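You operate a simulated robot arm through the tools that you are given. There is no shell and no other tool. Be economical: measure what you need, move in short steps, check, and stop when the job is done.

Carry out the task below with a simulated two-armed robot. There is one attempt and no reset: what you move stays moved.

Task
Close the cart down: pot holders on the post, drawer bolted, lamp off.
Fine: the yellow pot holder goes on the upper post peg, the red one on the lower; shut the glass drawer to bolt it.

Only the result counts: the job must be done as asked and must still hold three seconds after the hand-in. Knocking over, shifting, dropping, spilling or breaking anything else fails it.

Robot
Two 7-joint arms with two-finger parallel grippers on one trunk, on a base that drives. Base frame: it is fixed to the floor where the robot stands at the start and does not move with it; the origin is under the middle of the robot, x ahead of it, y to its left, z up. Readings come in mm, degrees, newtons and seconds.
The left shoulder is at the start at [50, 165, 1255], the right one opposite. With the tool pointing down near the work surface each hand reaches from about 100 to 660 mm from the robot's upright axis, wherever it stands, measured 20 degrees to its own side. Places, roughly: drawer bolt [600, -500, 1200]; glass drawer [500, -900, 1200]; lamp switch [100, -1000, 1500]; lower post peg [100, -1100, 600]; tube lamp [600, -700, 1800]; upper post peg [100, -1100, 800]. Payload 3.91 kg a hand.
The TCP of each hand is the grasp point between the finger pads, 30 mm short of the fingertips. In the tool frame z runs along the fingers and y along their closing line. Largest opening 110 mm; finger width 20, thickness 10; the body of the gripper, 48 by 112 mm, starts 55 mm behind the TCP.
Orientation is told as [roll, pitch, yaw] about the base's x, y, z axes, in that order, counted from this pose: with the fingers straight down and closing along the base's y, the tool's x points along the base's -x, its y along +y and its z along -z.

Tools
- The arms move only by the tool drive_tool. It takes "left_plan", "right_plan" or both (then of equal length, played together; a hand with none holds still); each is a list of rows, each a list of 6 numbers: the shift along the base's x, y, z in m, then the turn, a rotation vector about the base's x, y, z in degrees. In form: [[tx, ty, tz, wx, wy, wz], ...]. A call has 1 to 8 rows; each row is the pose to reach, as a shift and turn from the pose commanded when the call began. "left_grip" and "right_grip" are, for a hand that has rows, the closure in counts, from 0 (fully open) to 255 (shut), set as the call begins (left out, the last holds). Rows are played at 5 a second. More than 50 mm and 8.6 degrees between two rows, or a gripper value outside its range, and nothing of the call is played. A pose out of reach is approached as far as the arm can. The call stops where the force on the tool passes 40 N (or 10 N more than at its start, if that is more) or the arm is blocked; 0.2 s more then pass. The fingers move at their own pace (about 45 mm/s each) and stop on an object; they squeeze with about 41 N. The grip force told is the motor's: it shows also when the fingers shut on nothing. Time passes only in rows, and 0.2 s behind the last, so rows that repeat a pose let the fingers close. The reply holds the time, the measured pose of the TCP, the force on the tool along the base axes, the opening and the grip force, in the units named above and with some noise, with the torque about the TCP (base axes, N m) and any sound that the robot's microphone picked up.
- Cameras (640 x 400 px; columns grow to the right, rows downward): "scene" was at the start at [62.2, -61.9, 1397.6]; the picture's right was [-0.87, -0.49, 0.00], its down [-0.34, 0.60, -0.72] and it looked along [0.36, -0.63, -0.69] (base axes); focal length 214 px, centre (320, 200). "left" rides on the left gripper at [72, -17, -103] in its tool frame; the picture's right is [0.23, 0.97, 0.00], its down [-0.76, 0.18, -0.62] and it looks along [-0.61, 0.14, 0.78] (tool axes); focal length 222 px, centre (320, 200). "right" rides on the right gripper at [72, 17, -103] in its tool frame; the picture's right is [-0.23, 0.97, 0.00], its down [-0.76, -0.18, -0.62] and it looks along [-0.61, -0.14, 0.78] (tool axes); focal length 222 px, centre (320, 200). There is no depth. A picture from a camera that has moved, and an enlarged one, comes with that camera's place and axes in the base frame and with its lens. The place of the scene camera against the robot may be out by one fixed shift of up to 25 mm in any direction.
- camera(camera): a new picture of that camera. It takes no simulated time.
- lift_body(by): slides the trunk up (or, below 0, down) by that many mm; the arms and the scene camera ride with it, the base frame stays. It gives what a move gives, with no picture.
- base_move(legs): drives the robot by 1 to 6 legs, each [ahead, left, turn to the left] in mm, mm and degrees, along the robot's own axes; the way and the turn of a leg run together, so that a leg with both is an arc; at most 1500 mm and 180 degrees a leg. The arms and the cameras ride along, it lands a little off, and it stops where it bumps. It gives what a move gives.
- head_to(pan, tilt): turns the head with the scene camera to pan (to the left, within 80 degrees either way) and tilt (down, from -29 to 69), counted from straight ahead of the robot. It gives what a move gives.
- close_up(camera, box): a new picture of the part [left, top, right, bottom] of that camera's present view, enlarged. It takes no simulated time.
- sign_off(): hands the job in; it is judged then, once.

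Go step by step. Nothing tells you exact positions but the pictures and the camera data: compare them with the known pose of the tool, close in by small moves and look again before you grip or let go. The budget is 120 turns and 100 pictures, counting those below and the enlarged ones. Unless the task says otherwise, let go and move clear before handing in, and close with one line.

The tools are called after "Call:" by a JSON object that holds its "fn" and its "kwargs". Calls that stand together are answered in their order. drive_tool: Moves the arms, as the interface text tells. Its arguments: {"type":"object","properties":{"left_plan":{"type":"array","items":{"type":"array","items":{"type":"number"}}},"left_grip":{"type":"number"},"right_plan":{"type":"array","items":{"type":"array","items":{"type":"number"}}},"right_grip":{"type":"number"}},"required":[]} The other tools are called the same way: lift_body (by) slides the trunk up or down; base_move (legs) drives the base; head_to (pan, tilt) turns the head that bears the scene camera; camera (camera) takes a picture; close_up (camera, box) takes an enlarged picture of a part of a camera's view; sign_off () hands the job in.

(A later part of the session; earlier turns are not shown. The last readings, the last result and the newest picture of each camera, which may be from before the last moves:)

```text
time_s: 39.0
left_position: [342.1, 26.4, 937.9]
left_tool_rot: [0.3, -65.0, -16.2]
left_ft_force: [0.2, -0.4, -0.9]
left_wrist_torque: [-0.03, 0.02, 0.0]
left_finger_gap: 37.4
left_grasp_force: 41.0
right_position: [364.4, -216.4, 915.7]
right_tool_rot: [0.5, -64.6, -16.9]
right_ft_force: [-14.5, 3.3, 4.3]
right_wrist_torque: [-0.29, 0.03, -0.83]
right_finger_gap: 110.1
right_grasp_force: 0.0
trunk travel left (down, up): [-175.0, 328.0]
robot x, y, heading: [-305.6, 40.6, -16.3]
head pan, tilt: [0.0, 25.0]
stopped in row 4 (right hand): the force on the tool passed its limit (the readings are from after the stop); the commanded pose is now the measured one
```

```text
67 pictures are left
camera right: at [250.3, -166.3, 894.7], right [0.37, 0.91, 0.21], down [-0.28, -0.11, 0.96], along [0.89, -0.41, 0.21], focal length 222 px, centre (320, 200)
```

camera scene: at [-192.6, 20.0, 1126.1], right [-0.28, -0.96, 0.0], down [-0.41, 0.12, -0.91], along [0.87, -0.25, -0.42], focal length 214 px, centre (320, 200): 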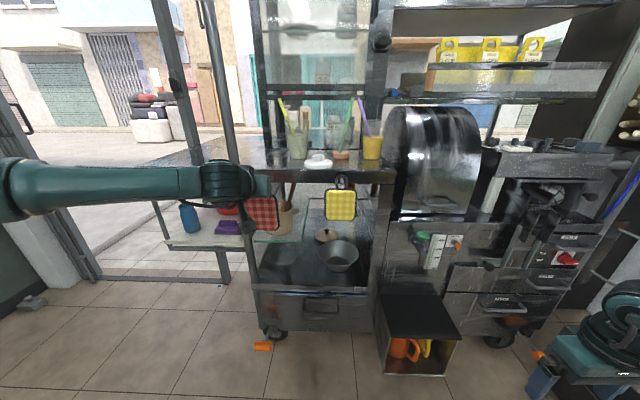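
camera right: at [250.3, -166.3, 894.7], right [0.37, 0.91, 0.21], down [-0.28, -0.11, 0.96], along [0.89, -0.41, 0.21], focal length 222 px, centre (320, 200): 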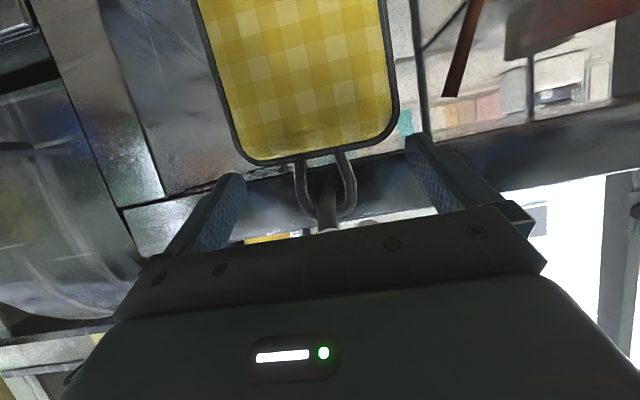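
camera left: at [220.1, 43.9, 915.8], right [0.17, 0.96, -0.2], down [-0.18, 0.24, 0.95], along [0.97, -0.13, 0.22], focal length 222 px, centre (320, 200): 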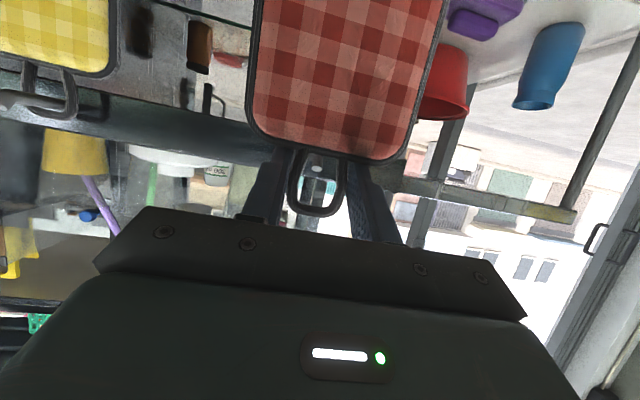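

A fingertip touched the counter edge lightly; the depth already matches the red grasp. I back off 4 mm and close.

Call:
{"fn": "drive_tool", "kwargs": {"right_plan": [[-0.004, 0.001, 0, 0, 0, 0], [-0.004, 0.001, 0, 0, 0, 0]]}}

Call:
{"fn": "drive_tool", "kwargs": {"right_plan": [[0, 0, 0, 0, 0, 0], [0, 0, 0, 0, 0, 0], [0, 0, 0, 0, 0, 0], [0, 0, 0, 0, 0, 0], [0, 0, 0, 0, 0, 0], [0, 0, 0, 0, 0, 0], [0, 0, 0, 0, 0, 0]], "right_grip": 255}}

Call:
{"fn": "camera", "kwargs": {"camera": "right"}}

```text
time_s: 39.6
left_position: [344.7, 24.8, 936.2]
left_tool_rot: [0.2, -64.8, -16.2]
left_ft_force: [-0.1, 0.7, -0.4]
left_wrist_torque: [0.01, -0.01, 0.04]
left_finger_gap: 37.7
left_grasp_force: 41.0
right_position: [362.6, -217.8, 913.0]
right_tool_rot: [0.4, -64.2, -16.7]
right_ft_force: [0.1, 0.0, 0.6]
right_wrist_torque: [0.0, 0.02, 0.0]
right_finger_gap: 110.2
right_grasp_force: 0.0
trunk travel left (down, up): [-175.0, 328.0]
robot x, y, heading: [-303.9, 40.8, -16.3]
head pan, tilt: [0.0, 25.0]
```

```text
time_s: 41.2
left_position: [344.3, 26.7, 936.5]
left_tool_rot: [0.1, -64.8, -16.2]
left_ft_force: [-0.4, -0.1, -0.8]
left_wrist_torque: [-0.02, 0.0, -0.02]
left_finger_gap: 37.7
left_grasp_force: 40.9
right_position: [361.1, -216.7, 913.5]
right_tool_rot: [0.5, -64.4, -16.7]
right_ft_force: [0.5, 0.4, 3.2]
right_wrist_torque: [0.0, -0.03, 0.02]
right_finger_gap: 37.6
right_grasp_force: 40.6
trunk travel left (down, up): [-175.0, 328.0]
robot x, y, heading: [-301.5, 43.7, -16.1]
head pan, tilt: [0.0, 25.0]
```

```text
66 pictures are left
camera right: at [248.1, -166.0, 892.8], right [0.37, 0.91, 0.21], down [-0.27, -0.11, 0.96], along [0.89, -0.41, 0.21], focal length 222 px, centre (320, 200)
```

right: 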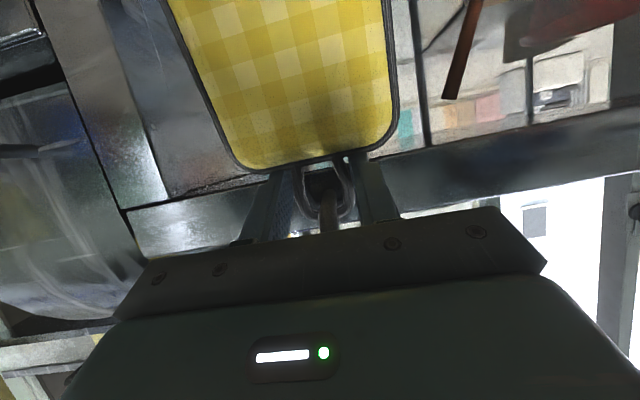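

Gripped. Drawing it off the hook the same way.

Call:
{"fn": "drive_tool", "kwargs": {"right_plan": [[0, 0, 0.008, 0, 0, 0], [-0.014, 0.004, 0.012, 0, 0, 0], [-0.029, 0.008, 0.016, 0, 0, 0], [-0.043, 0.012, 0.02, 0, 0, 0], [-0.06, 0.017, 0.022, 0, 0, 0], [-0.1, 0.029, 0.022, 0, 0, 0]]}}

Call:
{"fn": "camera", "kwargs": {"camera": "right"}}

```text
time_s: 42.6
left_position: [343.8, 25.9, 936.5]
left_tool_rot: [0.2, -64.8, -16.2]
left_ft_force: [0.8, -0.4, 0.6]
left_wrist_torque: [-0.01, -0.01, 0.03]
left_finger_gap: 37.7
left_grasp_force: 40.6
right_position: [263.9, -187.6, 935.7]
right_tool_rot: [0.4, -64.2, -16.7]
right_ft_force: [0.3, 0.2, -0.7]
right_wrist_torque: [0.01, -0.02, 0.0]
right_finger_gap: 37.6
right_grasp_force: 41.3
trunk travel left (down, up): [-175.0, 328.0]
robot x, y, heading: [-298.9, 44.1, -16.1]
head pan, tilt: [0.0, 25.0]
```

```text
65 pictures are left
camera right: at [149.1, -137.1, 914.5], right [0.37, 0.91, 0.21], down [-0.27, -0.11, 0.96], along [0.89, -0.41, 0.21], focal length 222 px, centre (320, 200)
```

right: 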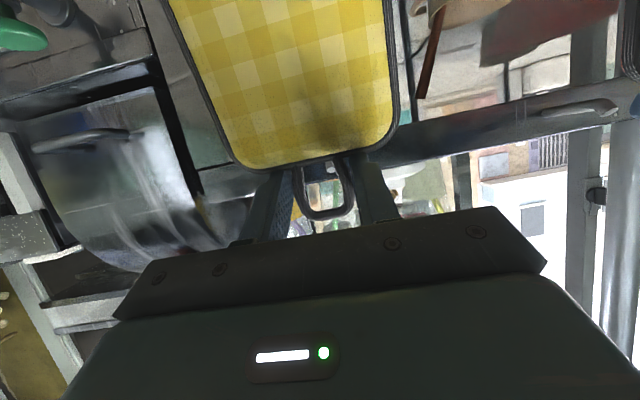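

Both pads are held. I back off, turn right and drive toward the post, stopping short to measure the pegs.

Call:
{"fn": "base_move", "kwargs": {"legs": [[-100, 0, 0], [0, 0, -29], [0, -457, 0], [250, 0, 0]]}}

Call:
{"fn": "head_to", "kwargs": {"pan": 0, "tilt": 20}}

Call:
{"fn": "camera", "kwargs": {"camera": "scene"}}

Call:
{"fn": "camera", "kwargs": {"camera": "right"}}

```text
time_s: 49.0
left_position: [5.0, -758.1, 936.7]
left_tool_rot: [0.2, -64.8, -45.5]
left_ft_force: [0.1, 0.7, -0.9]
left_wrist_torque: [0.02, 0.0, 0.02]
left_finger_gap: 37.8
left_grasp_force: 41.2
right_position: [-171.2, -905.5, 934.4]
right_tool_rot: [0.4, -64.3, -45.9]
right_ft_force: [-0.4, -0.4, -0.4]
right_wrist_torque: [0.02, -0.03, 0.01]
right_finger_gap: 37.6
right_grasp_force: 41.3
trunk travel left (down, up): [-175.0, 328.0]
robot x, y, heading: [-550.7, -423.2, -45.5]
head pan, tilt: [0.0, 25.0]
```

```text
time_s: 49.6
left_position: [4.2, -758.5, 937.2]
left_tool_rot: [0.2, -64.8, -45.4]
left_ft_force: [0.4, 0.3, -0.2]
left_wrist_torque: [0.0, -0.03, 0.0]
left_finger_gap: 37.7
left_grasp_force: 41.2
right_position: [-171.5, -905.2, 934.9]
right_tool_rot: [0.4, -64.3, -46.0]
right_ft_force: [-0.7, -1.5, -0.2]
right_wrist_torque: [0.04, -0.01, -0.02]
right_finger_gap: 37.2
right_grasp_force: 41.2
trunk travel left (down, up): [-175.0, 328.0]
robot x, y, heading: [-549.2, -431.7, -45.3]
head pan, tilt: [0.0, 20.0]
```

```text
64 pictures are left
camera scene: at [-472.5, -503.7, 1134.2], right [-0.71, -0.7, 0.0], down [-0.24, 0.24, -0.94], along [0.66, -0.67, -0.34], focal length 214 px, centre (320, 200)
```

scene: 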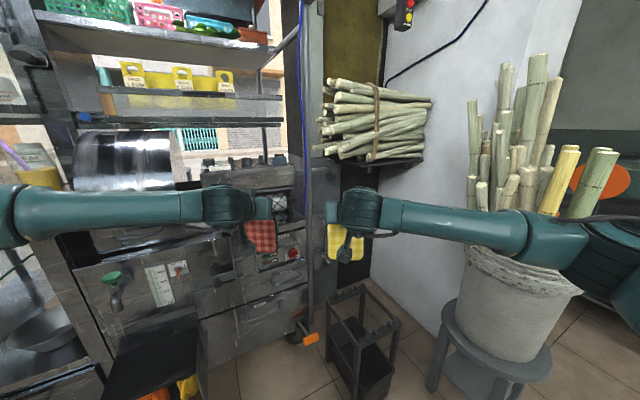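

```text
63 pictures are left
camera right: at [-245.5, -804.4, 914.4], right [0.76, 0.61, 0.21], down [-0.29, 0.04, 0.96], along [0.57, -0.79, 0.21], focal length 222 px, centre (320, 200)
```

right: 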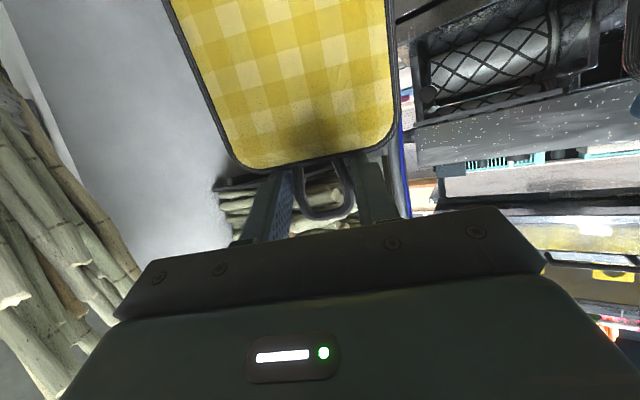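

The yellow pad hides the pegs. I raise the right hand to clear the view.

Call:
{"fn": "drive_tool", "kwargs": {"right_plan": [[-0.02, 0.0, 0.04, 0, 0, 0], [-0.04, 0.0, 0.08, 0, 0, 0], [-0.06, 0.0, 0.12, 0, 0, 0], [-0.08, 0.0, 0.15, 0, 0, 0]]}}

Call:
{"fn": "close_up", "kwargs": {"camera": "scene", "box": [240, 190, 400, 290]}}

```text
time_s: 50.6
left_position: [3.9, -757.6, 936.4]
left_tool_rot: [0.2, -64.9, -45.5]
left_ft_force: [0.8, 0.4, -0.5]
left_wrist_torque: [0.03, 0.0, 0.02]
left_finger_gap: 37.7
left_grasp_force: 40.1
right_position: [-252.9, -904.9, 1085.4]
right_tool_rot: [0.3, -64.3, -46.0]
right_ft_force: [0.4, -0.3, -0.2]
right_wrist_torque: [0.0, 0.0, -0.01]
right_finger_gap: 37.4
right_grasp_force: 41.6
trunk travel left (down, up): [-175.0, 328.0]
robot x, y, heading: [-551.0, -425.5, -45.7]
head pan, tilt: [0.0, 20.0]
```

```text
4.00 times, centred on (320, 240) of scene
camera zoom: at [-472.6, -503.7, 1134.2], right [-0.71, -0.7, 0.0], down [-0.24, 0.24, -0.94], along [0.66, -0.67, -0.34], focal length 858 px, centre (320, 40)
```

zoom: 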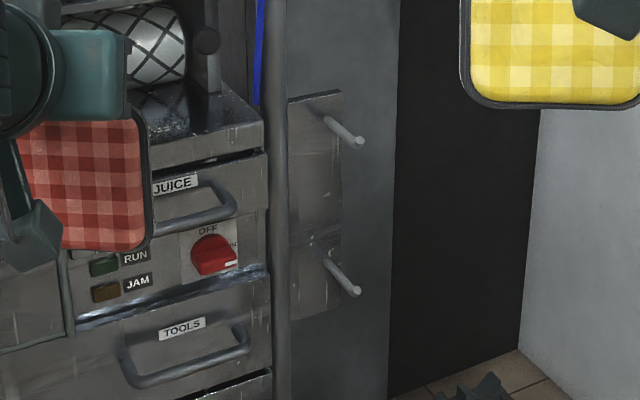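

Upper peg tip triangulates to (34, -1092, 753), lower to (28, -1087, 585), pointing out along the cart normal. I fold the left hand back so that it stays clear of the cart when I drive up.

Call:
{"fn": "drive_tool", "kwargs": {"left_plan": [[-0.02, 0.037, 0.01, 2.4, 2.3, 0], [-0.04, 0.073, 0.03, 4.8, 4.6, 0], [-0.06, 0.11, 0.05, 7.2, 7.0, 0], [-0.08, 0.147, 0.07, 9.6, 9.3, 0], [-0.1, 0.183, 0.08, 12, 11.7, 0], [-0.118, 0.22, 0.09, 14.3, 14, 0]]}}

Call:
{"fn": "camera", "kwargs": {"camera": "scene"}}

```text
time_s: 52.0
left_position: [-112.7, -536.3, 1029.1]
left_tool_rot: [0.5, -44.7, -45.6]
left_ft_force: [0.0, -0.1, -0.8]
left_wrist_torque: [0.01, 0.0, 0.01]
left_finger_gap: 37.6
left_grasp_force: 41.1
right_position: [-254.0, -904.9, 1085.7]
right_tool_rot: [0.4, -64.3, -45.9]
right_ft_force: [-0.6, 0.9, -1.7]
right_wrist_torque: [-0.02, 0.01, 0.0]
right_finger_gap: 37.6
right_grasp_force: 41.1
trunk travel left (down, up): [-175.0, 328.0]
robot x, y, heading: [-552.9, -425.6, -45.7]
head pan, tilt: [0.0, 20.0]
```

```text
61 pictures are left
camera scene: at [-472.5, -503.6, 1134.2], right [-0.71, -0.7, 0.0], down [-0.24, 0.24, -0.94], along [0.66, -0.67, -0.34], focal length 214 px, centre (320, 200)
```

scene: 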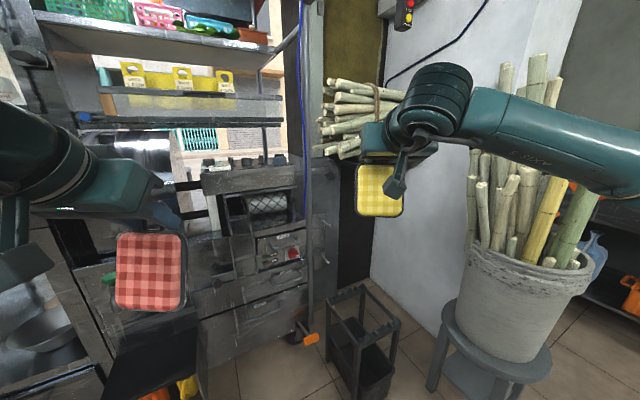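

Path is clear; driving forward about 290 mm.

Call:
{"fn": "base_move", "kwargs": {"legs": [[280, 10, 0]]}}

Call:
{"fn": "camera", "kwargs": {"camera": "scene"}}

```text
time_s: 54.0
left_position: [91.4, -728.4, 1027.7]
left_tool_rot: [0.2, -44.8, -45.3]
left_ft_force: [0.2, 0.1, -0.8]
left_wrist_torque: [-0.01, 0.0, 0.01]
left_finger_gap: 37.4
left_grasp_force: 40.8
right_position: [-47.3, -1096.2, 1085.1]
right_tool_rot: [0.4, -64.3, -45.7]
right_ft_force: [0.5, 0.0, -1.0]
right_wrist_torque: [-0.03, 0.02, -0.02]
right_finger_gap: 37.2
right_grasp_force: 41.0
trunk travel left (down, up): [-175.0, 328.0]
robot x, y, heading: [-347.6, -620.2, -45.2]
head pan, tilt: [0.0, 20.0]
```

```text
60 pictures are left
camera scene: at [-268.2, -695.9, 1134.2], right [-0.71, -0.7, 0.0], down [-0.24, 0.24, -0.94], along [0.66, -0.67, -0.34], focal length 214 px, centre (320, 200)
```

scene: 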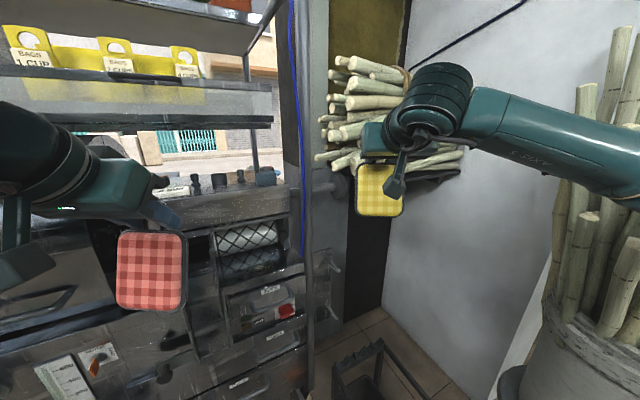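

I lower the right hand to peg height in front of the upper peg, yawing it to line up with the peg.

Call:
{"fn": "drive_tool", "kwargs": {"right_plan": [[-0.003, 0.005, -0.045, 0, 0, 4], [-0.006, 0.01, -0.09, 0, 0, 8], [-0.009, 0.015, -0.135, 0, 0, 12], [-0.012, 0.02, -0.18, 0, 0, 16], [-0.015, 0.025, -0.225, 0, 0, 20], [-0.018, 0.03, -0.27, 0, 0, 24], [-0.021, 0.033, -0.315, 0, 0, 28], [-0.021, 0.033, -0.333, 0, 0, 29.5]]}}

Call:
{"fn": "camera", "kwargs": {"camera": "scene"}}

Call:
{"fn": "camera", "kwargs": {"camera": "right"}}

```text
time_s: 55.8
left_position: [90.9, -728.4, 1028.0]
left_tool_rot: [0.2, -44.8, -45.3]
left_ft_force: [-0.9, 0.1, -0.7]
left_wrist_torque: [0.01, 0.0, -0.01]
left_finger_gap: 37.7
left_grasp_force: 40.9
right_position: [-68.7, -1065.0, 751.7]
right_tool_rot: [0.3, -64.4, -16.1]
right_ft_force: [0.4, -0.3, 0.0]
right_wrist_torque: [0.03, 0.02, 0.02]
right_finger_gap: 37.4
right_grasp_force: 41.0
trunk travel left (down, up): [-175.0, 328.0]
robot x, y, heading: [-346.6, -622.5, -45.5]
head pan, tilt: [0.0, 20.0]
```

```text
59 pictures are left
camera scene: at [-268.4, -695.9, 1134.2], right [-0.71, -0.7, 0.0], down [-0.24, 0.24, -0.94], along [0.66, -0.67, -0.34], focal length 214 px, centre (320, 200)
```

scene: 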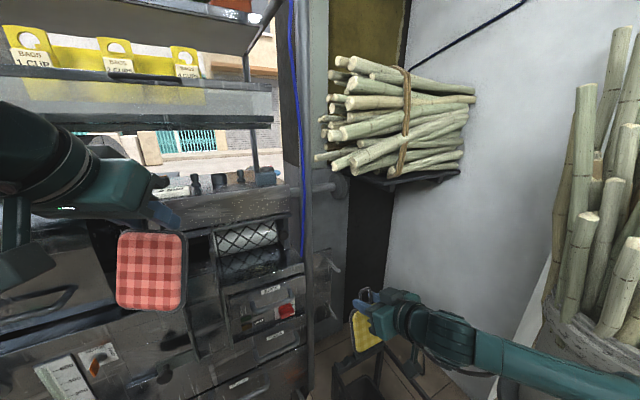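

```text
58 pictures are left
camera right: at [-183.7, -1014.7, 731.3], right [0.36, 0.91, 0.21], down [-0.27, -0.11, 0.96], along [0.89, -0.4, 0.21], focal length 222 px, centre (320, 200)
```

right: 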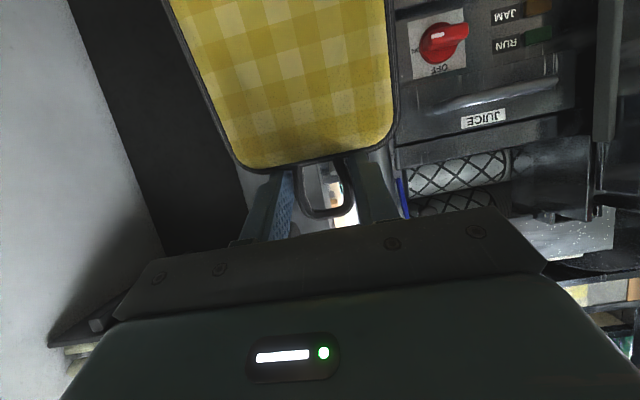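

Arm reaches well. Zooming on the peg and the ring.

Call:
{"fn": "close_up", "kwargs": {"camera": "scene", "box": [290, 225, 450, 325]}}

```text
4.00 times, centred on (370, 275) of scene
camera zoom: at [-268.4, -695.9, 1134.2], right [-0.71, -0.7, 0.0], down [-0.24, 0.24, -0.94], along [0.66, -0.67, -0.34], focal length 858 px, centre (120, -100)
```

zoom: 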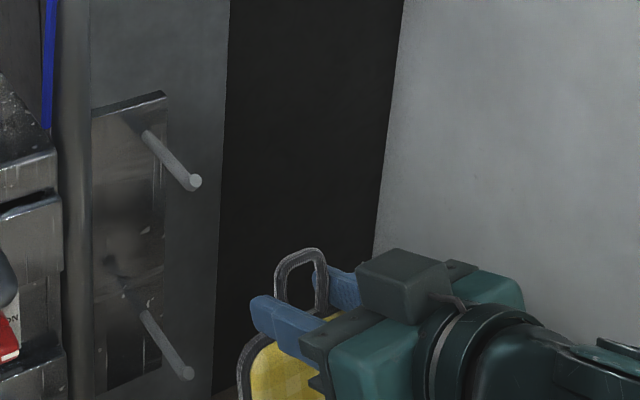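

Refined: upper peg tip ≈ (44, -1088, 761). I move to just short of the tip, 10 mm left and 8 mm up, and check.

Call:
{"fn": "drive_tool", "kwargs": {"right_plan": [[0.025, -0.004, 0.003, 0, 0, 0], [0.05, -0.007, 0.006, 0, 0, 0], [0.075, -0.011, 0.008, 0, 0, 0], [0.075, -0.011, 0.008, 0, 0, 0]]}}

Call:
{"fn": "close_up", "kwargs": {"camera": "scene", "box": [300, 240, 420, 315]}}

Call:
{"fn": "close_up", "kwargs": {"camera": "right", "box": [240, 130, 400, 230]}}

```text
time_s: 56.8
left_position: [91.0, -729.4, 1028.7]
left_tool_rot: [0.3, -44.9, -45.3]
left_ft_force: [-1.0, -0.3, -0.7]
left_wrist_torque: [0.0, 0.02, -0.03]
left_finger_gap: 37.3
left_grasp_force: 41.1
right_position: [5.8, -1076.7, 763.3]
right_tool_rot: [0.3, -64.3, -16.3]
right_ft_force: [0.0, -0.4, -0.6]
right_wrist_torque: [-0.01, -0.01, -0.02]
right_finger_gap: 37.4
right_grasp_force: 41.0
trunk travel left (down, up): [-175.0, 328.0]
robot x, y, heading: [-348.3, -616.2, -45.1]
head pan, tilt: [0.0, 20.0]
```

```text
5.33 times, centred on (360, 278) of scene
camera zoom: at [-268.3, -695.8, 1134.2], right [-0.71, -0.7, 0.0], down [-0.24, 0.24, -0.94], along [0.66, -0.67, -0.34], focal length 1144 px, centre (107, -213)
```

zoom: 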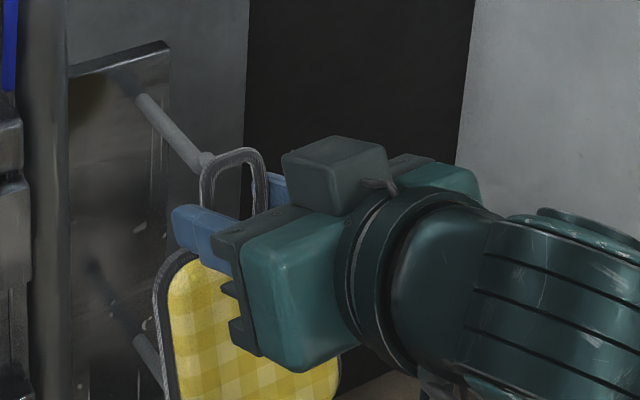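

```text
4.00 times, centred on (320, 180) of right
camera zoom: at [-109.2, -1024.8, 741.5], right [0.36, 0.91, 0.21], down [-0.27, -0.11, 0.96], along [0.89, -0.4, 0.21], focal length 888 px, centre (320, 280)
```

zoom: 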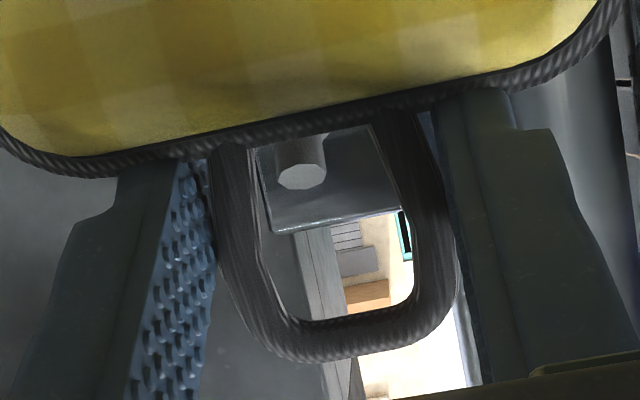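

The wrist camera sees the peg tip through the ring's lower hole. I shift down 8 mm and right 4 mm, then slide on about 52 mm.

Call:
{"fn": "drive_tool", "kwargs": {"right_plan": [[-0.001, -0.004, -0.008, 0, 0, 0], [0.018, -0.0095, -0.008, 0, 0, 0], [0.03, -0.013, -0.008, 0, 0, 0], [0.03, -0.013, -0.008, 0, 0, 0]]}}

Call:
{"fn": "close_up", "kwargs": {"camera": "right", "box": [240, 130, 400, 230]}}

Call:
{"fn": "close_up", "kwargs": {"camera": "scene", "box": [300, 240, 420, 315]}}

```text
time_s: 57.8
left_position: [90.7, -727.9, 1029.1]
left_tool_rot: [0.3, -44.9, -45.4]
left_ft_force: [0.2, 0.2, -0.9]
left_wrist_torque: [-0.03, 0.02, 0.01]
left_finger_gap: 37.7
left_grasp_force: 40.8
right_position: [37.1, -1086.1, 754.5]
right_tool_rot: [0.4, -64.3, -16.3]
right_ft_force: [0.4, -0.4, -0.5]
right_wrist_torque: [-0.03, 0.01, 0.01]
right_finger_gap: 37.3
right_grasp_force: 41.0
trunk travel left (down, up): [-175.0, 328.0]
robot x, y, heading: [-351.2, -618.5, -45.3]
head pan, tilt: [0.0, 20.0]
```

```text
4.00 times, centred on (320, 180) of right
camera zoom: at [-78.2, -1035.6, 732.7], right [0.36, 0.91, 0.21], down [-0.27, -0.11, 0.96], along [0.89, -0.4, 0.21], focal length 888 px, centre (320, 280)
```

zoom: 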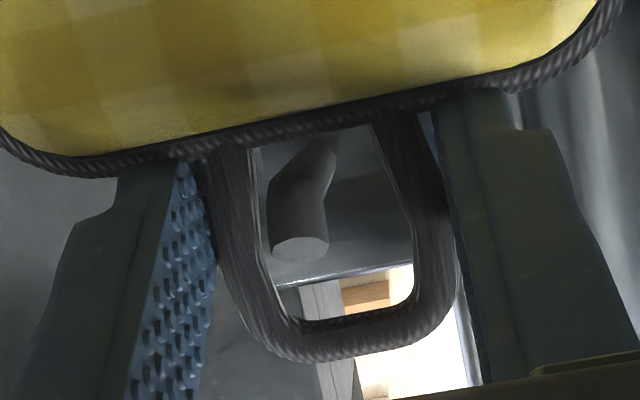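

```text
5.33 times, centred on (360, 278) of scene
camera zoom: at [-268.3, -695.8, 1134.2], right [-0.71, -0.7, 0.0], down [-0.24, 0.24, -0.94], along [0.66, -0.67, -0.34], focal length 1144 px, centre (107, -213)
```

zoom: 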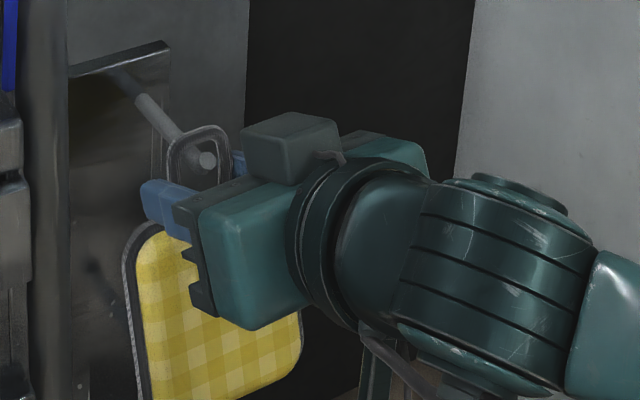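

The tip is inside the ring. I nudge 3 mm right and slide on 27 mm more.

Call:
{"fn": "drive_tool", "kwargs": {"right_plan": [[0.0085, -0.0055, 0, 0, 0, 0], [0.017, -0.0085, 0, 0, 0, 0], [0.025, -0.0105, 0, 0, 0, 0], [0.025, -0.0105, 0, 0, 0, 0]]}}

Call:
{"fn": "close_up", "kwargs": {"camera": "right", "box": [240, 130, 400, 230]}}

Call:
{"fn": "close_up", "kwargs": {"camera": "scene", "box": [300, 240, 420, 315]}}

```text
time_s: 58.8
left_position: [90.8, -727.1, 1028.9]
left_tool_rot: [0.3, -44.9, -45.3]
left_ft_force: [0.1, 0.5, 0.0]
left_wrist_torque: [-0.01, 0.02, -0.04]
left_finger_gap: 37.3
left_grasp_force: 41.1
right_position: [60.6, -1097.0, 753.6]
right_tool_rot: [0.3, -64.3, -16.3]
right_ft_force: [-0.7, 0.3, -0.3]
right_wrist_torque: [-0.02, 0.01, 0.01]
right_finger_gap: 37.2
right_grasp_force: 40.5
trunk travel left (down, up): [-175.0, 328.0]
robot x, y, heading: [-345.9, -620.0, -45.1]
head pan, tilt: [0.0, 20.0]
```

```text
4.00 times, centred on (320, 180) of right
camera zoom: at [-53.3, -1046.0, 732.6], right [0.36, 0.91, 0.21], down [-0.27, -0.11, 0.96], along [0.89, -0.4, 0.21], focal length 888 px, centre (320, 280)
```

zoom: 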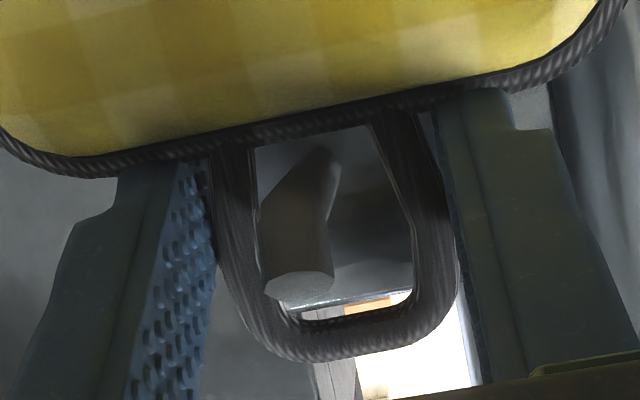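

```text
5.33 times, centred on (360, 278) of scene
camera zoom: at [-268.3, -695.8, 1134.2], right [-0.71, -0.7, 0.0], down [-0.24, 0.24, -0.94], along [0.66, -0.67, -0.34], focal length 1144 px, centre (107, -213)
```

zoom: 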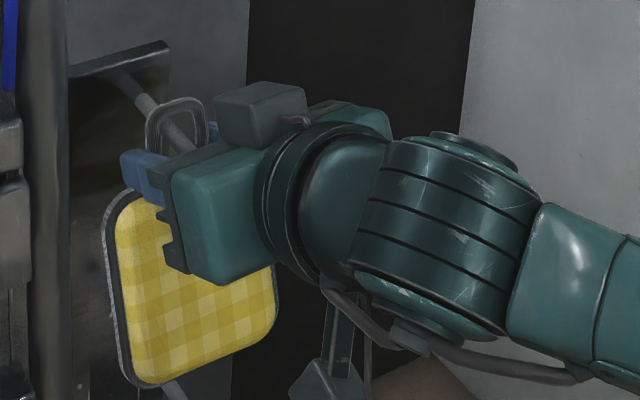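

The ring is well on the peg. I lower a few millimetres to set it down, then open.

Call:
{"fn": "drive_tool", "kwargs": {"right_plan": [[0, 0, -0.005, 0, 0, 0], [0, 0, -0.009, 0, 0, 0], [0, 0, -0.009, 0, 0, 0]]}}

Call:
{"fn": "close_up", "kwargs": {"camera": "right", "box": [240, 130, 400, 230]}}

```text
time_s: 59.6
left_position: [92.1, -727.8, 1029.1]
left_tool_rot: [0.3, -44.8, -45.4]
left_ft_force: [0.9, -0.3, -0.9]
left_wrist_torque: [0.03, -0.04, -0.07]
left_finger_gap: 37.6
left_grasp_force: 41.2
right_position: [60.3, -1097.3, 743.7]
right_tool_rot: [0.4, -64.2, -16.2]
right_ft_force: [-0.3, 0.2, -0.1]
right_wrist_torque: [-0.04, 0.0, -0.01]
right_finger_gap: 37.5
right_grasp_force: 41.1
trunk travel left (down, up): [-175.0, 328.0]
robot x, y, heading: [-347.2, -617.8, -45.3]
head pan, tilt: [0.0, 20.0]
```

```text
4.00 times, centred on (320, 180) of right
camera zoom: at [-53.2, -1046.4, 722.5], right [0.36, 0.91, 0.21], down [-0.27, -0.11, 0.96], along [0.89, -0.4, 0.21], focal length 888 px, centre (320, 280)
```

zoom: 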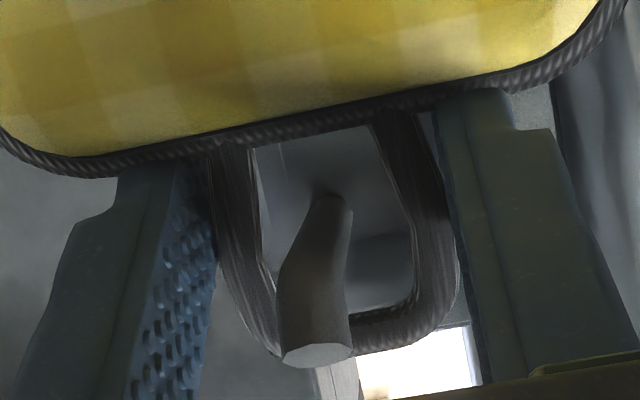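

Peg is through the ring. Opening partly so that the fingers stay clear of the post.

Call:
{"fn": "drive_tool", "kwargs": {"right_plan": [[0, 0, 0, 0, 0, 0], [0, 0, 0, 0, 0, 0], [0, 0, 0, 0, 0, 0], [0, 0, 0, 0, 0, 0]], "right_grip": 116}}

Call:
{"fn": "camera", "kwargs": {"camera": "right"}}

Call:
{"fn": "close_up", "kwargs": {"camera": "scene", "box": [300, 240, 420, 315]}}

```text
time_s: 60.6
left_position: [90.7, -726.8, 1029.0]
left_tool_rot: [0.3, -44.8, -45.3]
left_ft_force: [0.5, -0.2, 0.2]
left_wrist_torque: [-0.03, 0.02, 0.01]
left_finger_gap: 37.6
left_grasp_force: 40.9
right_position: [60.9, -1097.3, 743.2]
right_tool_rot: [0.4, -64.3, -16.2]
right_ft_force: [0.1, -0.5, 0.1]
right_wrist_torque: [-0.01, -0.04, 0.0]
right_finger_gap: 60.0
right_grasp_force: 0.1
trunk travel left (down, up): [-175.0, 328.0]
robot x, y, heading: [-348.1, -618.3, -45.4]
head pan, tilt: [0.0, 20.0]
```

```text
49 pictures are left
camera right: at [-53.2, -1046.3, 722.7], right [0.36, 0.91, 0.21], down [-0.27, -0.11, 0.96], along [0.89, -0.4, 0.21], focal length 222 px, centre (320, 200)
```

right: 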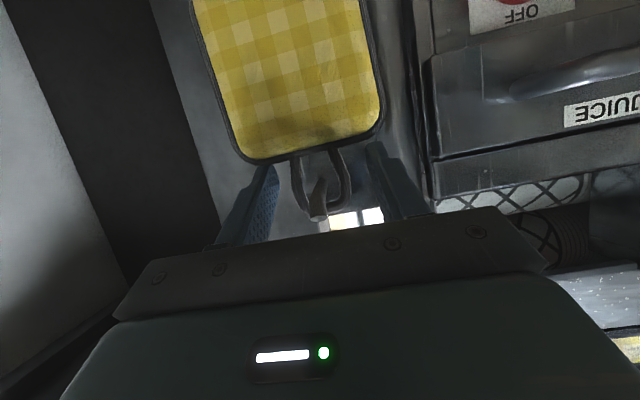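

```text
5.33 times, centred on (360, 278) of scene
camera zoom: at [-268.3, -695.8, 1134.2], right [-0.71, -0.7, 0.0], down [-0.24, 0.24, -0.94], along [0.66, -0.67, -0.34], focal length 1144 px, centre (107, -213)
```

zoom: 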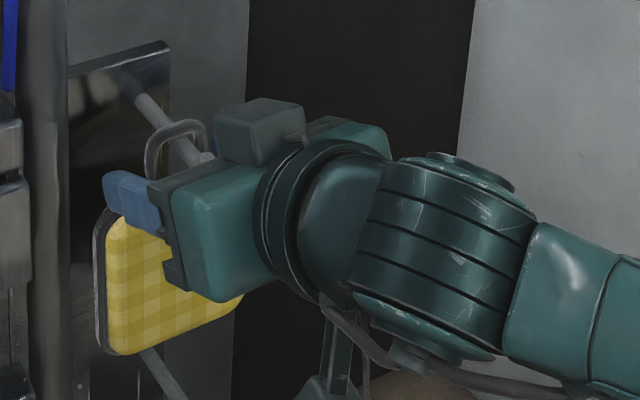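

It hangs freely. Retreating straight back.

Call:
{"fn": "drive_tool", "kwargs": {"right_plan": [[-0.02, 0.006, 0, 0, 0, 0], [-0.05, 0.014, 0, 0, 0, 0], [-0.09, 0.026, 0, 0, 0, 0], [-0.13, 0.037, 0, 0, 0, 0], [-0.17, 0.049, 0, 0, 0, 0]]}}

Call:
{"fn": "close_up", "kwargs": {"camera": "scene", "box": [270, 220, 430, 320]}}

```text
time_s: 61.8
left_position: [91.1, -729.4, 1028.2]
left_tool_rot: [0.2, -44.9, -45.3]
left_ft_force: [0.4, -1.6, -1.1]
left_wrist_torque: [-0.02, 0.02, 0.01]
left_finger_gap: 37.6
left_grasp_force: 41.3
right_position: [-110.4, -1048.7, 742.0]
right_tool_rot: [0.3, -64.4, -16.2]
right_ft_force: [0.0, 0.7, -0.2]
right_wrist_torque: [-0.01, 0.01, -0.01]
right_finger_gap: 60.1
right_grasp_force: 0.0
trunk travel left (down, up): [-175.0, 328.0]
robot x, y, heading: [-345.4, -617.2, -45.4]
head pan, tilt: [0.0, 20.0]
```

```text
4.00 times, centred on (350, 270) of scene
camera zoom: at [-268.4, -695.8, 1134.3], right [-0.71, -0.7, 0.0], down [-0.24, 0.24, -0.94], along [0.66, -0.67, -0.34], focal length 858 px, centre (200, -80)
```

zoom: 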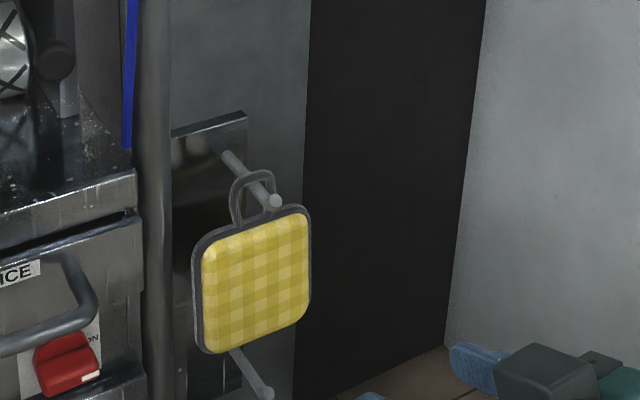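

The yellow pad hangs on the upper peg. Now I raise/tuck the right hand, shift the base right a bit and lower the trunk for the red one.

Call:
{"fn": "drive_tool", "kwargs": {"right_plan": [[-0.012, 0.012, 0.04, 0, 0, 0], [-0.024, 0.024, 0.08, 0, 0, 0], [-0.036, 0.036, 0.12, 0, 0, 0], [-0.045, 0.045, 0.15, 0, 0, 0]]}}

Call:
{"fn": "base_move", "kwargs": {"legs": [[-13, -86, 0]]}}

Call:
{"fn": "lift_body", "kwargs": {"by": -150}}

Call:
{"fn": "head_to", "kwargs": {"pan": 0, "tilt": 20}}

Call:
{"fn": "camera", "kwargs": {"camera": "scene"}}

```text
time_s: 62.8
left_position: [91.4, -727.7, 1027.7]
left_tool_rot: [0.3, -44.8, -45.3]
left_ft_force: [-0.2, 0.0, -0.7]
left_wrist_torque: [-0.03, -0.02, 0.05]
left_finger_gap: 37.7
left_grasp_force: 40.4
right_position: [-142.5, -1013.7, 892.3]
right_tool_rot: [0.4, -64.2, -16.3]
right_ft_force: [0.6, -0.1, 0.6]
right_wrist_torque: [0.0, 0.01, 0.03]
right_finger_gap: 60.0
right_grasp_force: 0.3
right hand out of reach, approached as far as the arm can: row 3, 4
trunk travel left (down, up): [-175.0, 328.0]
robot x, y, heading: [-345.6, -616.2, -45.2]
head pan, tilt: [0.0, 20.0]
```

```text
time_s: 63.9
left_position: [20.4, -780.0, 1029.1]
left_tool_rot: [0.3, -44.8, -45.4]
left_ft_force: [0.1, 0.8, -0.5]
left_wrist_torque: [-0.02, 0.02, -0.02]
left_finger_gap: 37.7
left_grasp_force: 41.5
right_position: [-213.9, -1065.9, 892.0]
right_tool_rot: [0.5, -64.3, -16.5]
right_ft_force: [-0.9, -0.6, 0.9]
right_wrist_torque: [0.01, -0.02, 0.0]
right_finger_gap: 59.9
right_grasp_force: 0.2
trunk travel left (down, up): [-175.0, 328.0]
robot x, y, heading: [-417.1, -669.0, -45.2]
head pan, tilt: [0.0, 20.0]
```

```text
time_s: 65.6
left_position: [21.4, -779.0, 878.5]
left_tool_rot: [0.3, -44.8, -45.4]
left_ft_force: [0.0, 0.2, -0.1]
left_wrist_torque: [0.02, 0.0, -0.02]
left_finger_gap: 37.7
left_grasp_force: 40.7
right_position: [-212.3, -1066.4, 742.3]
right_tool_rot: [0.3, -64.2, -16.4]
right_ft_force: [0.8, 0.4, 0.1]
right_wrist_torque: [-0.02, 0.0, 0.02]
right_finger_gap: 60.2
right_grasp_force: 0.1
trunk travel left (down, up): [-25.0, 478.0]
robot x, y, heading: [-419.1, -670.1, -45.2]
head pan, tilt: [0.0, 20.0]
```

```text
time_s: 66.2
left_position: [20.7, -781.1, 879.1]
left_tool_rot: [0.3, -44.8, -45.4]
left_ft_force: [0.5, -0.8, 0.1]
left_wrist_torque: [-0.02, 0.01, -0.02]
left_finger_gap: 37.4
left_grasp_force: 41.1
right_position: [-212.7, -1066.0, 744.5]
right_tool_rot: [0.4, -64.3, -16.3]
right_ft_force: [-0.6, 0.1, -0.7]
right_wrist_torque: [-0.03, -0.03, 0.01]
right_finger_gap: 60.0
right_grasp_force: 0.1
trunk travel left (down, up): [-25.0, 478.0]
robot x, y, heading: [-417.9, -668.6, -45.2]
head pan, tilt: [0.0, 20.0]
```

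```text
46 pictures are left
camera scene: at [-338.5, -747.0, 984.2], right [-0.71, -0.7, 0.0], down [-0.24, 0.24, -0.94], along [0.66, -0.67, -0.34], focal length 214 px, centre (320, 200)
```

scene: 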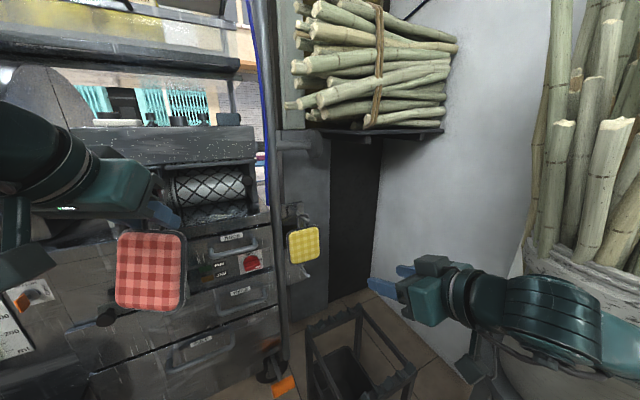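

Now the left hand goes down in front of the lower peg, returning to the steeper tilt.

Call:
{"fn": "drive_tool", "kwargs": {"left_plan": [[-0.01, -0.028, -0.03, -2.9, -2.8, 0], [-0.02, -0.056, -0.06, -5.7, -5.6, 0], [-0.03, -0.084, -0.09, -8.6, -8.4, 0], [-0.04, -0.112, -0.12, -11.5, -11.2, 0], [-0.05, -0.14, -0.15, -14.3, -14.0, 0], [-0.055, -0.168, -0.18, -14.3, -14.0, 0], [-0.06, -0.196, -0.21, -14.3, -14.0, 0], [-0.065, -0.22, -0.24, -14.3, -14.0, 0]]}}

Call:
{"fn": "drive_tool", "kwargs": {"left_plan": [[0.005, -0.03, -0.027, 0, 0, 2.5], [0.01, -0.059, -0.054, 0, 0, 5], [0.01, -0.059, -0.054, 0, 0, 5]]}}

Call:
{"fn": "camera", "kwargs": {"camera": "scene"}}

Call:
{"fn": "camera", "kwargs": {"camera": "left"}}

```text
time_s: 68.0
left_position: [-46.8, -1001.0, 640.3]
left_tool_rot: [0.0, -65.0, -45.1]
left_ft_force: [0.0, 0.6, -0.4]
left_wrist_torque: [0.0, 0.01, 0.01]
left_finger_gap: 37.7
left_grasp_force: 41.2
right_position: [-211.6, -1064.8, 743.4]
right_tool_rot: [0.3, -64.4, -16.3]
right_ft_force: [-0.7, -1.0, 0.8]
right_wrist_torque: [0.01, 0.05, -0.05]
right_finger_gap: 60.0
right_grasp_force: 0.1
trunk travel left (down, up): [-25.0, 478.0]
robot x, y, heading: [-415.2, -668.4, -45.2]
head pan, tilt: [0.0, 20.0]
```

```text
time_s: 68.8
left_position: [-37.2, -1058.1, 585.3]
left_tool_rot: [0.1, -64.8, -40.2]
left_ft_force: [-0.1, 1.3, -1.2]
left_wrist_torque: [-0.01, 0.02, 0.0]
left_finger_gap: 37.7
left_grasp_force: 41.1
right_position: [-211.7, -1065.2, 742.7]
right_tool_rot: [0.4, -64.4, -16.4]
right_ft_force: [0.0, 0.3, 0.7]
right_wrist_torque: [0.01, -0.01, -0.02]
right_finger_gap: 60.1
right_grasp_force: 0.0
trunk travel left (down, up): [-25.0, 478.0]
robot x, y, heading: [-416.5, -667.9, -45.4]
head pan, tilt: [0.0, 20.0]
```

```text
45 pictures are left
camera scene: at [-338.5, -747.0, 984.2], right [-0.71, -0.7, 0.0], down [-0.24, 0.24, -0.94], along [0.66, -0.67, -0.34], focal length 214 px, centre (320, 200)
```

scene: 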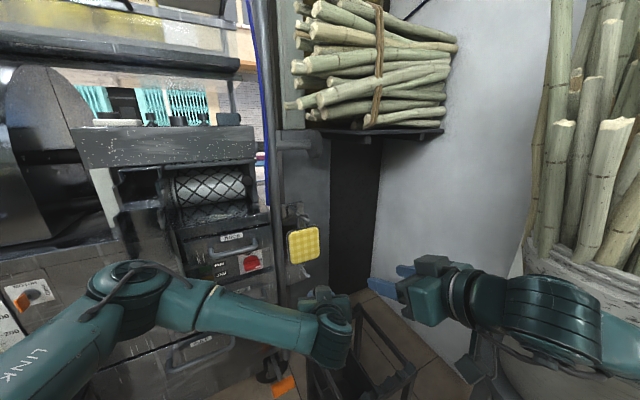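

```text
44 pictures are left
camera left: at [-142.0, -991.4, 564.3], right [0.55, 0.81, -0.2], down [-0.07, 0.29, 0.95], along [0.83, -0.51, 0.22], focal length 222 px, centre (320, 200)
```

left: 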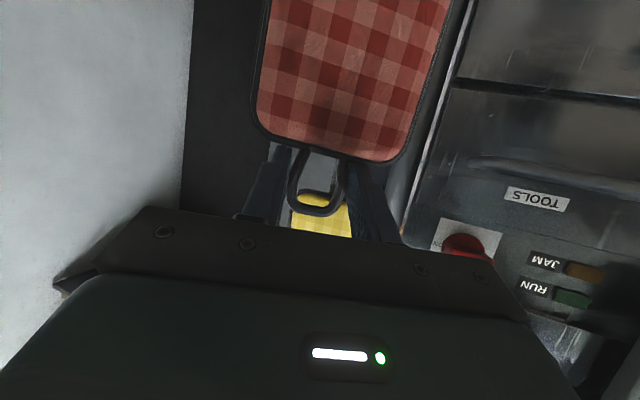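

Reached. Zooming through the ring and from the head.

Call:
{"fn": "close_up", "kwargs": {"camera": "left", "box": [240, 130, 400, 230]}}

Call:
{"fn": "close_up", "kwargs": {"camera": "scene", "box": [260, 210, 380, 285]}}

```text
4.00 times, centred on (320, 180) of left
camera zoom: at [-142.0, -991.4, 564.3], right [0.55, 0.81, -0.2], down [-0.07, 0.29, 0.95], along [0.83, -0.51, 0.22], focal length 888 px, centre (320, 280)
```

zoom: 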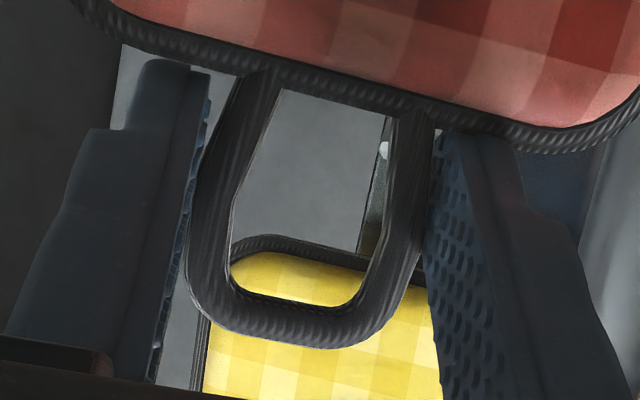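

```text
5.33 times, centred on (320, 248) of scene
camera zoom: at [-338.5, -747.0, 984.2], right [-0.71, -0.7, 0.0], down [-0.24, 0.24, -0.94], along [0.66, -0.67, -0.34], focal length 1144 px, centre (320, -53)
```

zoom: 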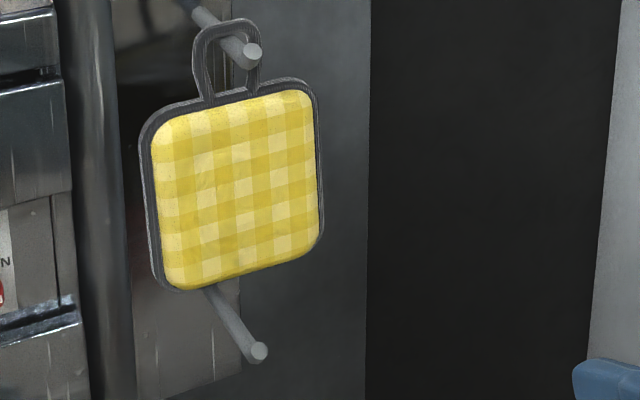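

The lower peg tip is visible beside the ring leg, near (42, -1091, 579). I move 45 mm along the peg direction and recheck.

Call:
{"fn": "drive_tool", "kwargs": {"left_plan": [[0.021, -0.007, -0.001, 0, 0, 0], [0.043, -0.014, -0.002, 0, 0, 0], [0.043, -0.014, -0.002, 0, 0, 0]]}}

Call:
{"fn": "close_up", "kwargs": {"camera": "left", "box": [240, 130, 400, 230]}}

Call:
{"fn": "close_up", "kwargs": {"camera": "scene", "box": [260, 230, 380, 305]}}

```text
time_s: 69.6
left_position: [7.6, -1072.7, 583.6]
left_tool_rot: [0.2, -64.8, -40.2]
left_ft_force: [0.2, 0.0, -1.1]
left_wrist_torque: [0.0, -0.01, 0.0]
left_finger_gap: 37.6
left_grasp_force: 40.9
right_position: [-212.0, -1065.3, 741.8]
right_tool_rot: [0.4, -64.3, -16.3]
right_ft_force: [0.0, -0.1, 0.4]
right_wrist_torque: [0.01, -0.01, 0.02]
right_finger_gap: 60.0
right_grasp_force: 0.0
trunk travel left (down, up): [-25.0, 478.0]
robot x, y, heading: [-413.7, -668.4, -45.4]
head pan, tilt: [0.0, 20.0]
```

```text
4.00 times, centred on (320, 180) of left
camera zoom: at [-97.8, -1005.4, 562.3], right [0.55, 0.81, -0.2], down [-0.07, 0.29, 0.95], along [0.83, -0.51, 0.22], focal length 888 px, centre (320, 280)
```

zoom: 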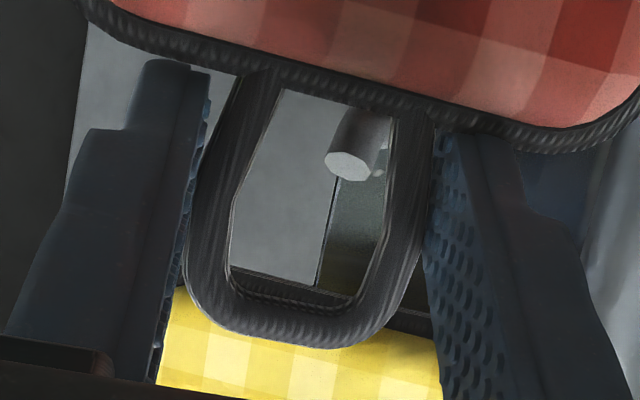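

```text
5.33 times, centred on (320, 268) of scene
camera zoom: at [-338.5, -747.0, 984.2], right [-0.71, -0.7, 0.0], down [-0.24, 0.24, -0.94], along [0.66, -0.67, -0.34], focal length 1144 px, centre (320, -160)
```

zoom: 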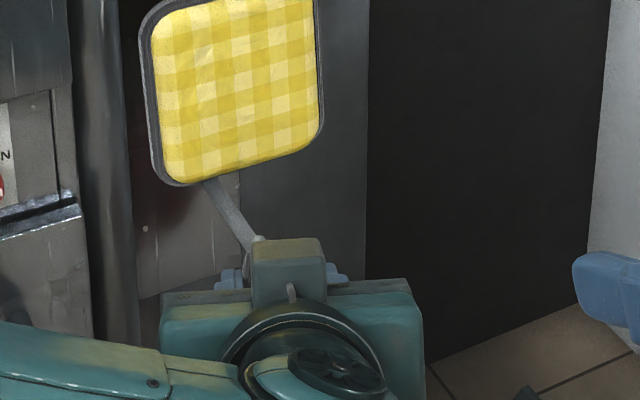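

Aligned. I go down 4 mm and slide on in two stages.

Call:
{"fn": "drive_tool", "kwargs": {"left_plan": [[0, 0, -0.004, 0, 0, 0], [0.015, -0.0045, -0.004, 0, 0, 0], [0.03, -0.009, -0.005, 0, 0, 0], [0.03, -0.009, -0.005, 0, 0, 0]]}}

Call:
{"fn": "close_up", "kwargs": {"camera": "left", "box": [240, 130, 400, 230]}}

```text
time_s: 70.6
left_position: [39.7, -1081.6, 578.5]
left_tool_rot: [0.1, -64.7, -40.2]
left_ft_force: [-0.2, 0.2, -0.9]
left_wrist_torque: [-0.01, 0.0, 0.0]
left_finger_gap: 37.4
left_grasp_force: 40.5
right_position: [-212.9, -1064.9, 743.2]
right_tool_rot: [0.5, -64.3, -16.4]
right_ft_force: [-0.1, 0.0, 1.1]
right_wrist_torque: [-0.01, -0.05, 0.03]
right_finger_gap: 60.1
right_grasp_force: 0.2
trunk travel left (down, up): [-25.0, 478.0]
robot x, y, heading: [-418.1, -668.3, -45.3]
head pan, tilt: [0.0, 20.0]
```

```text
4.00 times, centred on (320, 180) of left
camera zoom: at [-66.3, -1014.5, 556.3], right [0.55, 0.81, -0.2], down [-0.07, 0.29, 0.95], along [0.83, -0.51, 0.22], focal length 888 px, centre (320, 280)
```

zoom: 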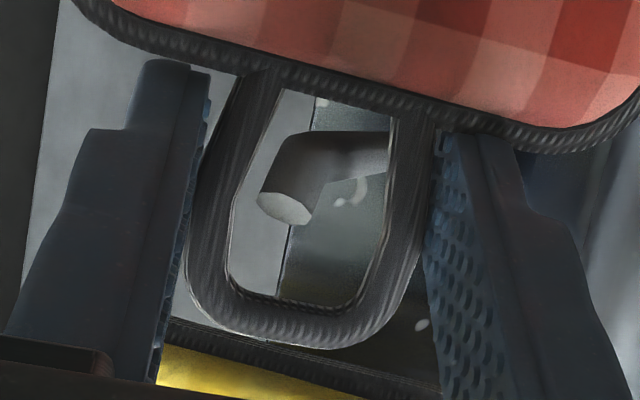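

The tip is through the ring. Sliding on another 22 mm.

Call:
{"fn": "drive_tool", "kwargs": {"left_plan": [[0.01, -0.003, -0.001, 0, 0, 0], [0.021, -0.006, -0.002, 0, 0, 0], [0.021, -0.006, -0.007, 0, 0, 0], [0.021, -0.006, -0.007, 0, 0, 0]]}}

Call:
{"fn": "close_up", "kwargs": {"camera": "left", "box": [240, 130, 400, 230]}}

```text
time_s: 71.6
left_position: [60.7, -1088.0, 572.2]
left_tool_rot: [0.1, -64.9, -40.2]
left_ft_force: [-0.6, -4.5, 2.0]
left_wrist_torque: [-0.02, 0.0, -0.02]
left_finger_gap: 37.1
left_grasp_force: 41.2
right_position: [-212.7, -1064.9, 741.9]
right_tool_rot: [0.4, -64.3, -16.4]
right_ft_force: [-0.3, -0.6, -0.1]
right_wrist_torque: [0.01, -0.07, -0.01]
right_finger_gap: 60.0
right_grasp_force: 0.0
trunk travel left (down, up): [-25.0, 478.0]
robot x, y, heading: [-419.7, -664.4, -45.4]
head pan, tilt: [0.0, 20.0]
```

```text
4.00 times, centred on (320, 180) of left
camera zoom: at [-46.0, -1021.2, 550.2], right [0.55, 0.81, -0.2], down [-0.07, 0.29, 0.95], along [0.83, -0.51, 0.22], focal length 888 px, centre (320, 280)
```

zoom: 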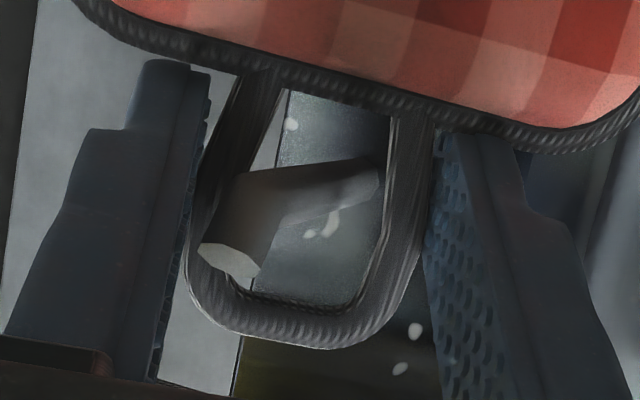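

Slight side contact; I ease 4 mm to the right, then release with a small opening.

Call:
{"fn": "drive_tool", "kwargs": {"left_plan": [[-0.001, -0.004, 0, 0, 0, 0], [-0.001, -0.004, 0, 0, 0, 0]]}}

Call:
{"fn": "drive_tool", "kwargs": {"left_plan": [[0, 0, 0, 0, 0, 0], [0, 0, 0, 0, 0, 0], [0, 0, 0, 0, 0, 0], [0, 0, 0, 0, 0, 0]], "left_grip": 116}}

Call:
{"fn": "camera", "kwargs": {"camera": "left"}}

```text
time_s: 72.2
left_position: [58.4, -1091.7, 571.7]
left_tool_rot: [0.2, -64.8, -40.1]
left_ft_force: [0.0, -0.3, -0.5]
left_wrist_torque: [0.02, 0.01, -0.01]
left_finger_gap: 37.6
left_grasp_force: 41.1
right_position: [-212.9, -1064.9, 742.2]
right_tool_rot: [0.5, -64.3, -16.4]
right_ft_force: [0.1, 0.3, 0.3]
right_wrist_torque: [0.01, -0.01, 0.0]
right_finger_gap: 60.0
right_grasp_force: 0.0
trunk travel left (down, up): [-25.0, 478.0]
robot x, y, heading: [-414.9, -666.3, -45.1]
head pan, tilt: [0.0, 20.0]
```

```text
time_s: 73.2
left_position: [58.6, -1092.0, 571.4]
left_tool_rot: [0.1, -64.8, -40.2]
left_ft_force: [0.7, -0.2, 0.6]
left_wrist_torque: [0.02, -0.01, 0.01]
left_finger_gap: 60.0
left_grasp_force: 0.0
right_position: [-212.3, -1065.8, 743.2]
right_tool_rot: [0.4, -64.3, -16.4]
right_ft_force: [-0.6, 0.2, 0.4]
right_wrist_torque: [0.01, 0.01, 0.01]
right_finger_gap: 60.0
right_grasp_force: 0.1
trunk travel left (down, up): [-25.0, 478.0]
robot x, y, heading: [-415.2, -669.9, -45.3]
head pan, tilt: [0.0, 20.0]
```

```text
37 pictures are left
camera left: at [-47.3, -1024.9, 549.6], right [0.55, 0.81, -0.2], down [-0.07, 0.29, 0.95], along [0.83, -0.51, 0.22], focal length 222 px, centre (320, 200)
```

left: 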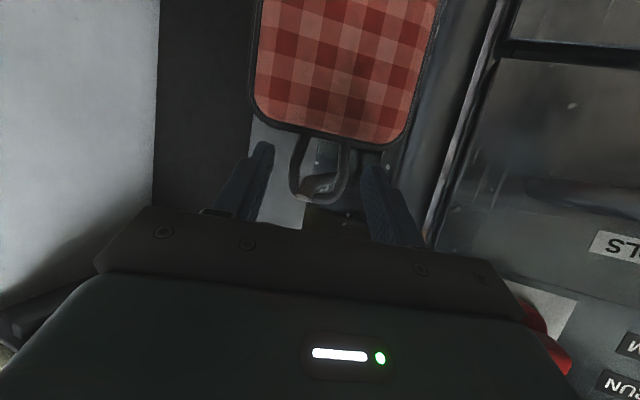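

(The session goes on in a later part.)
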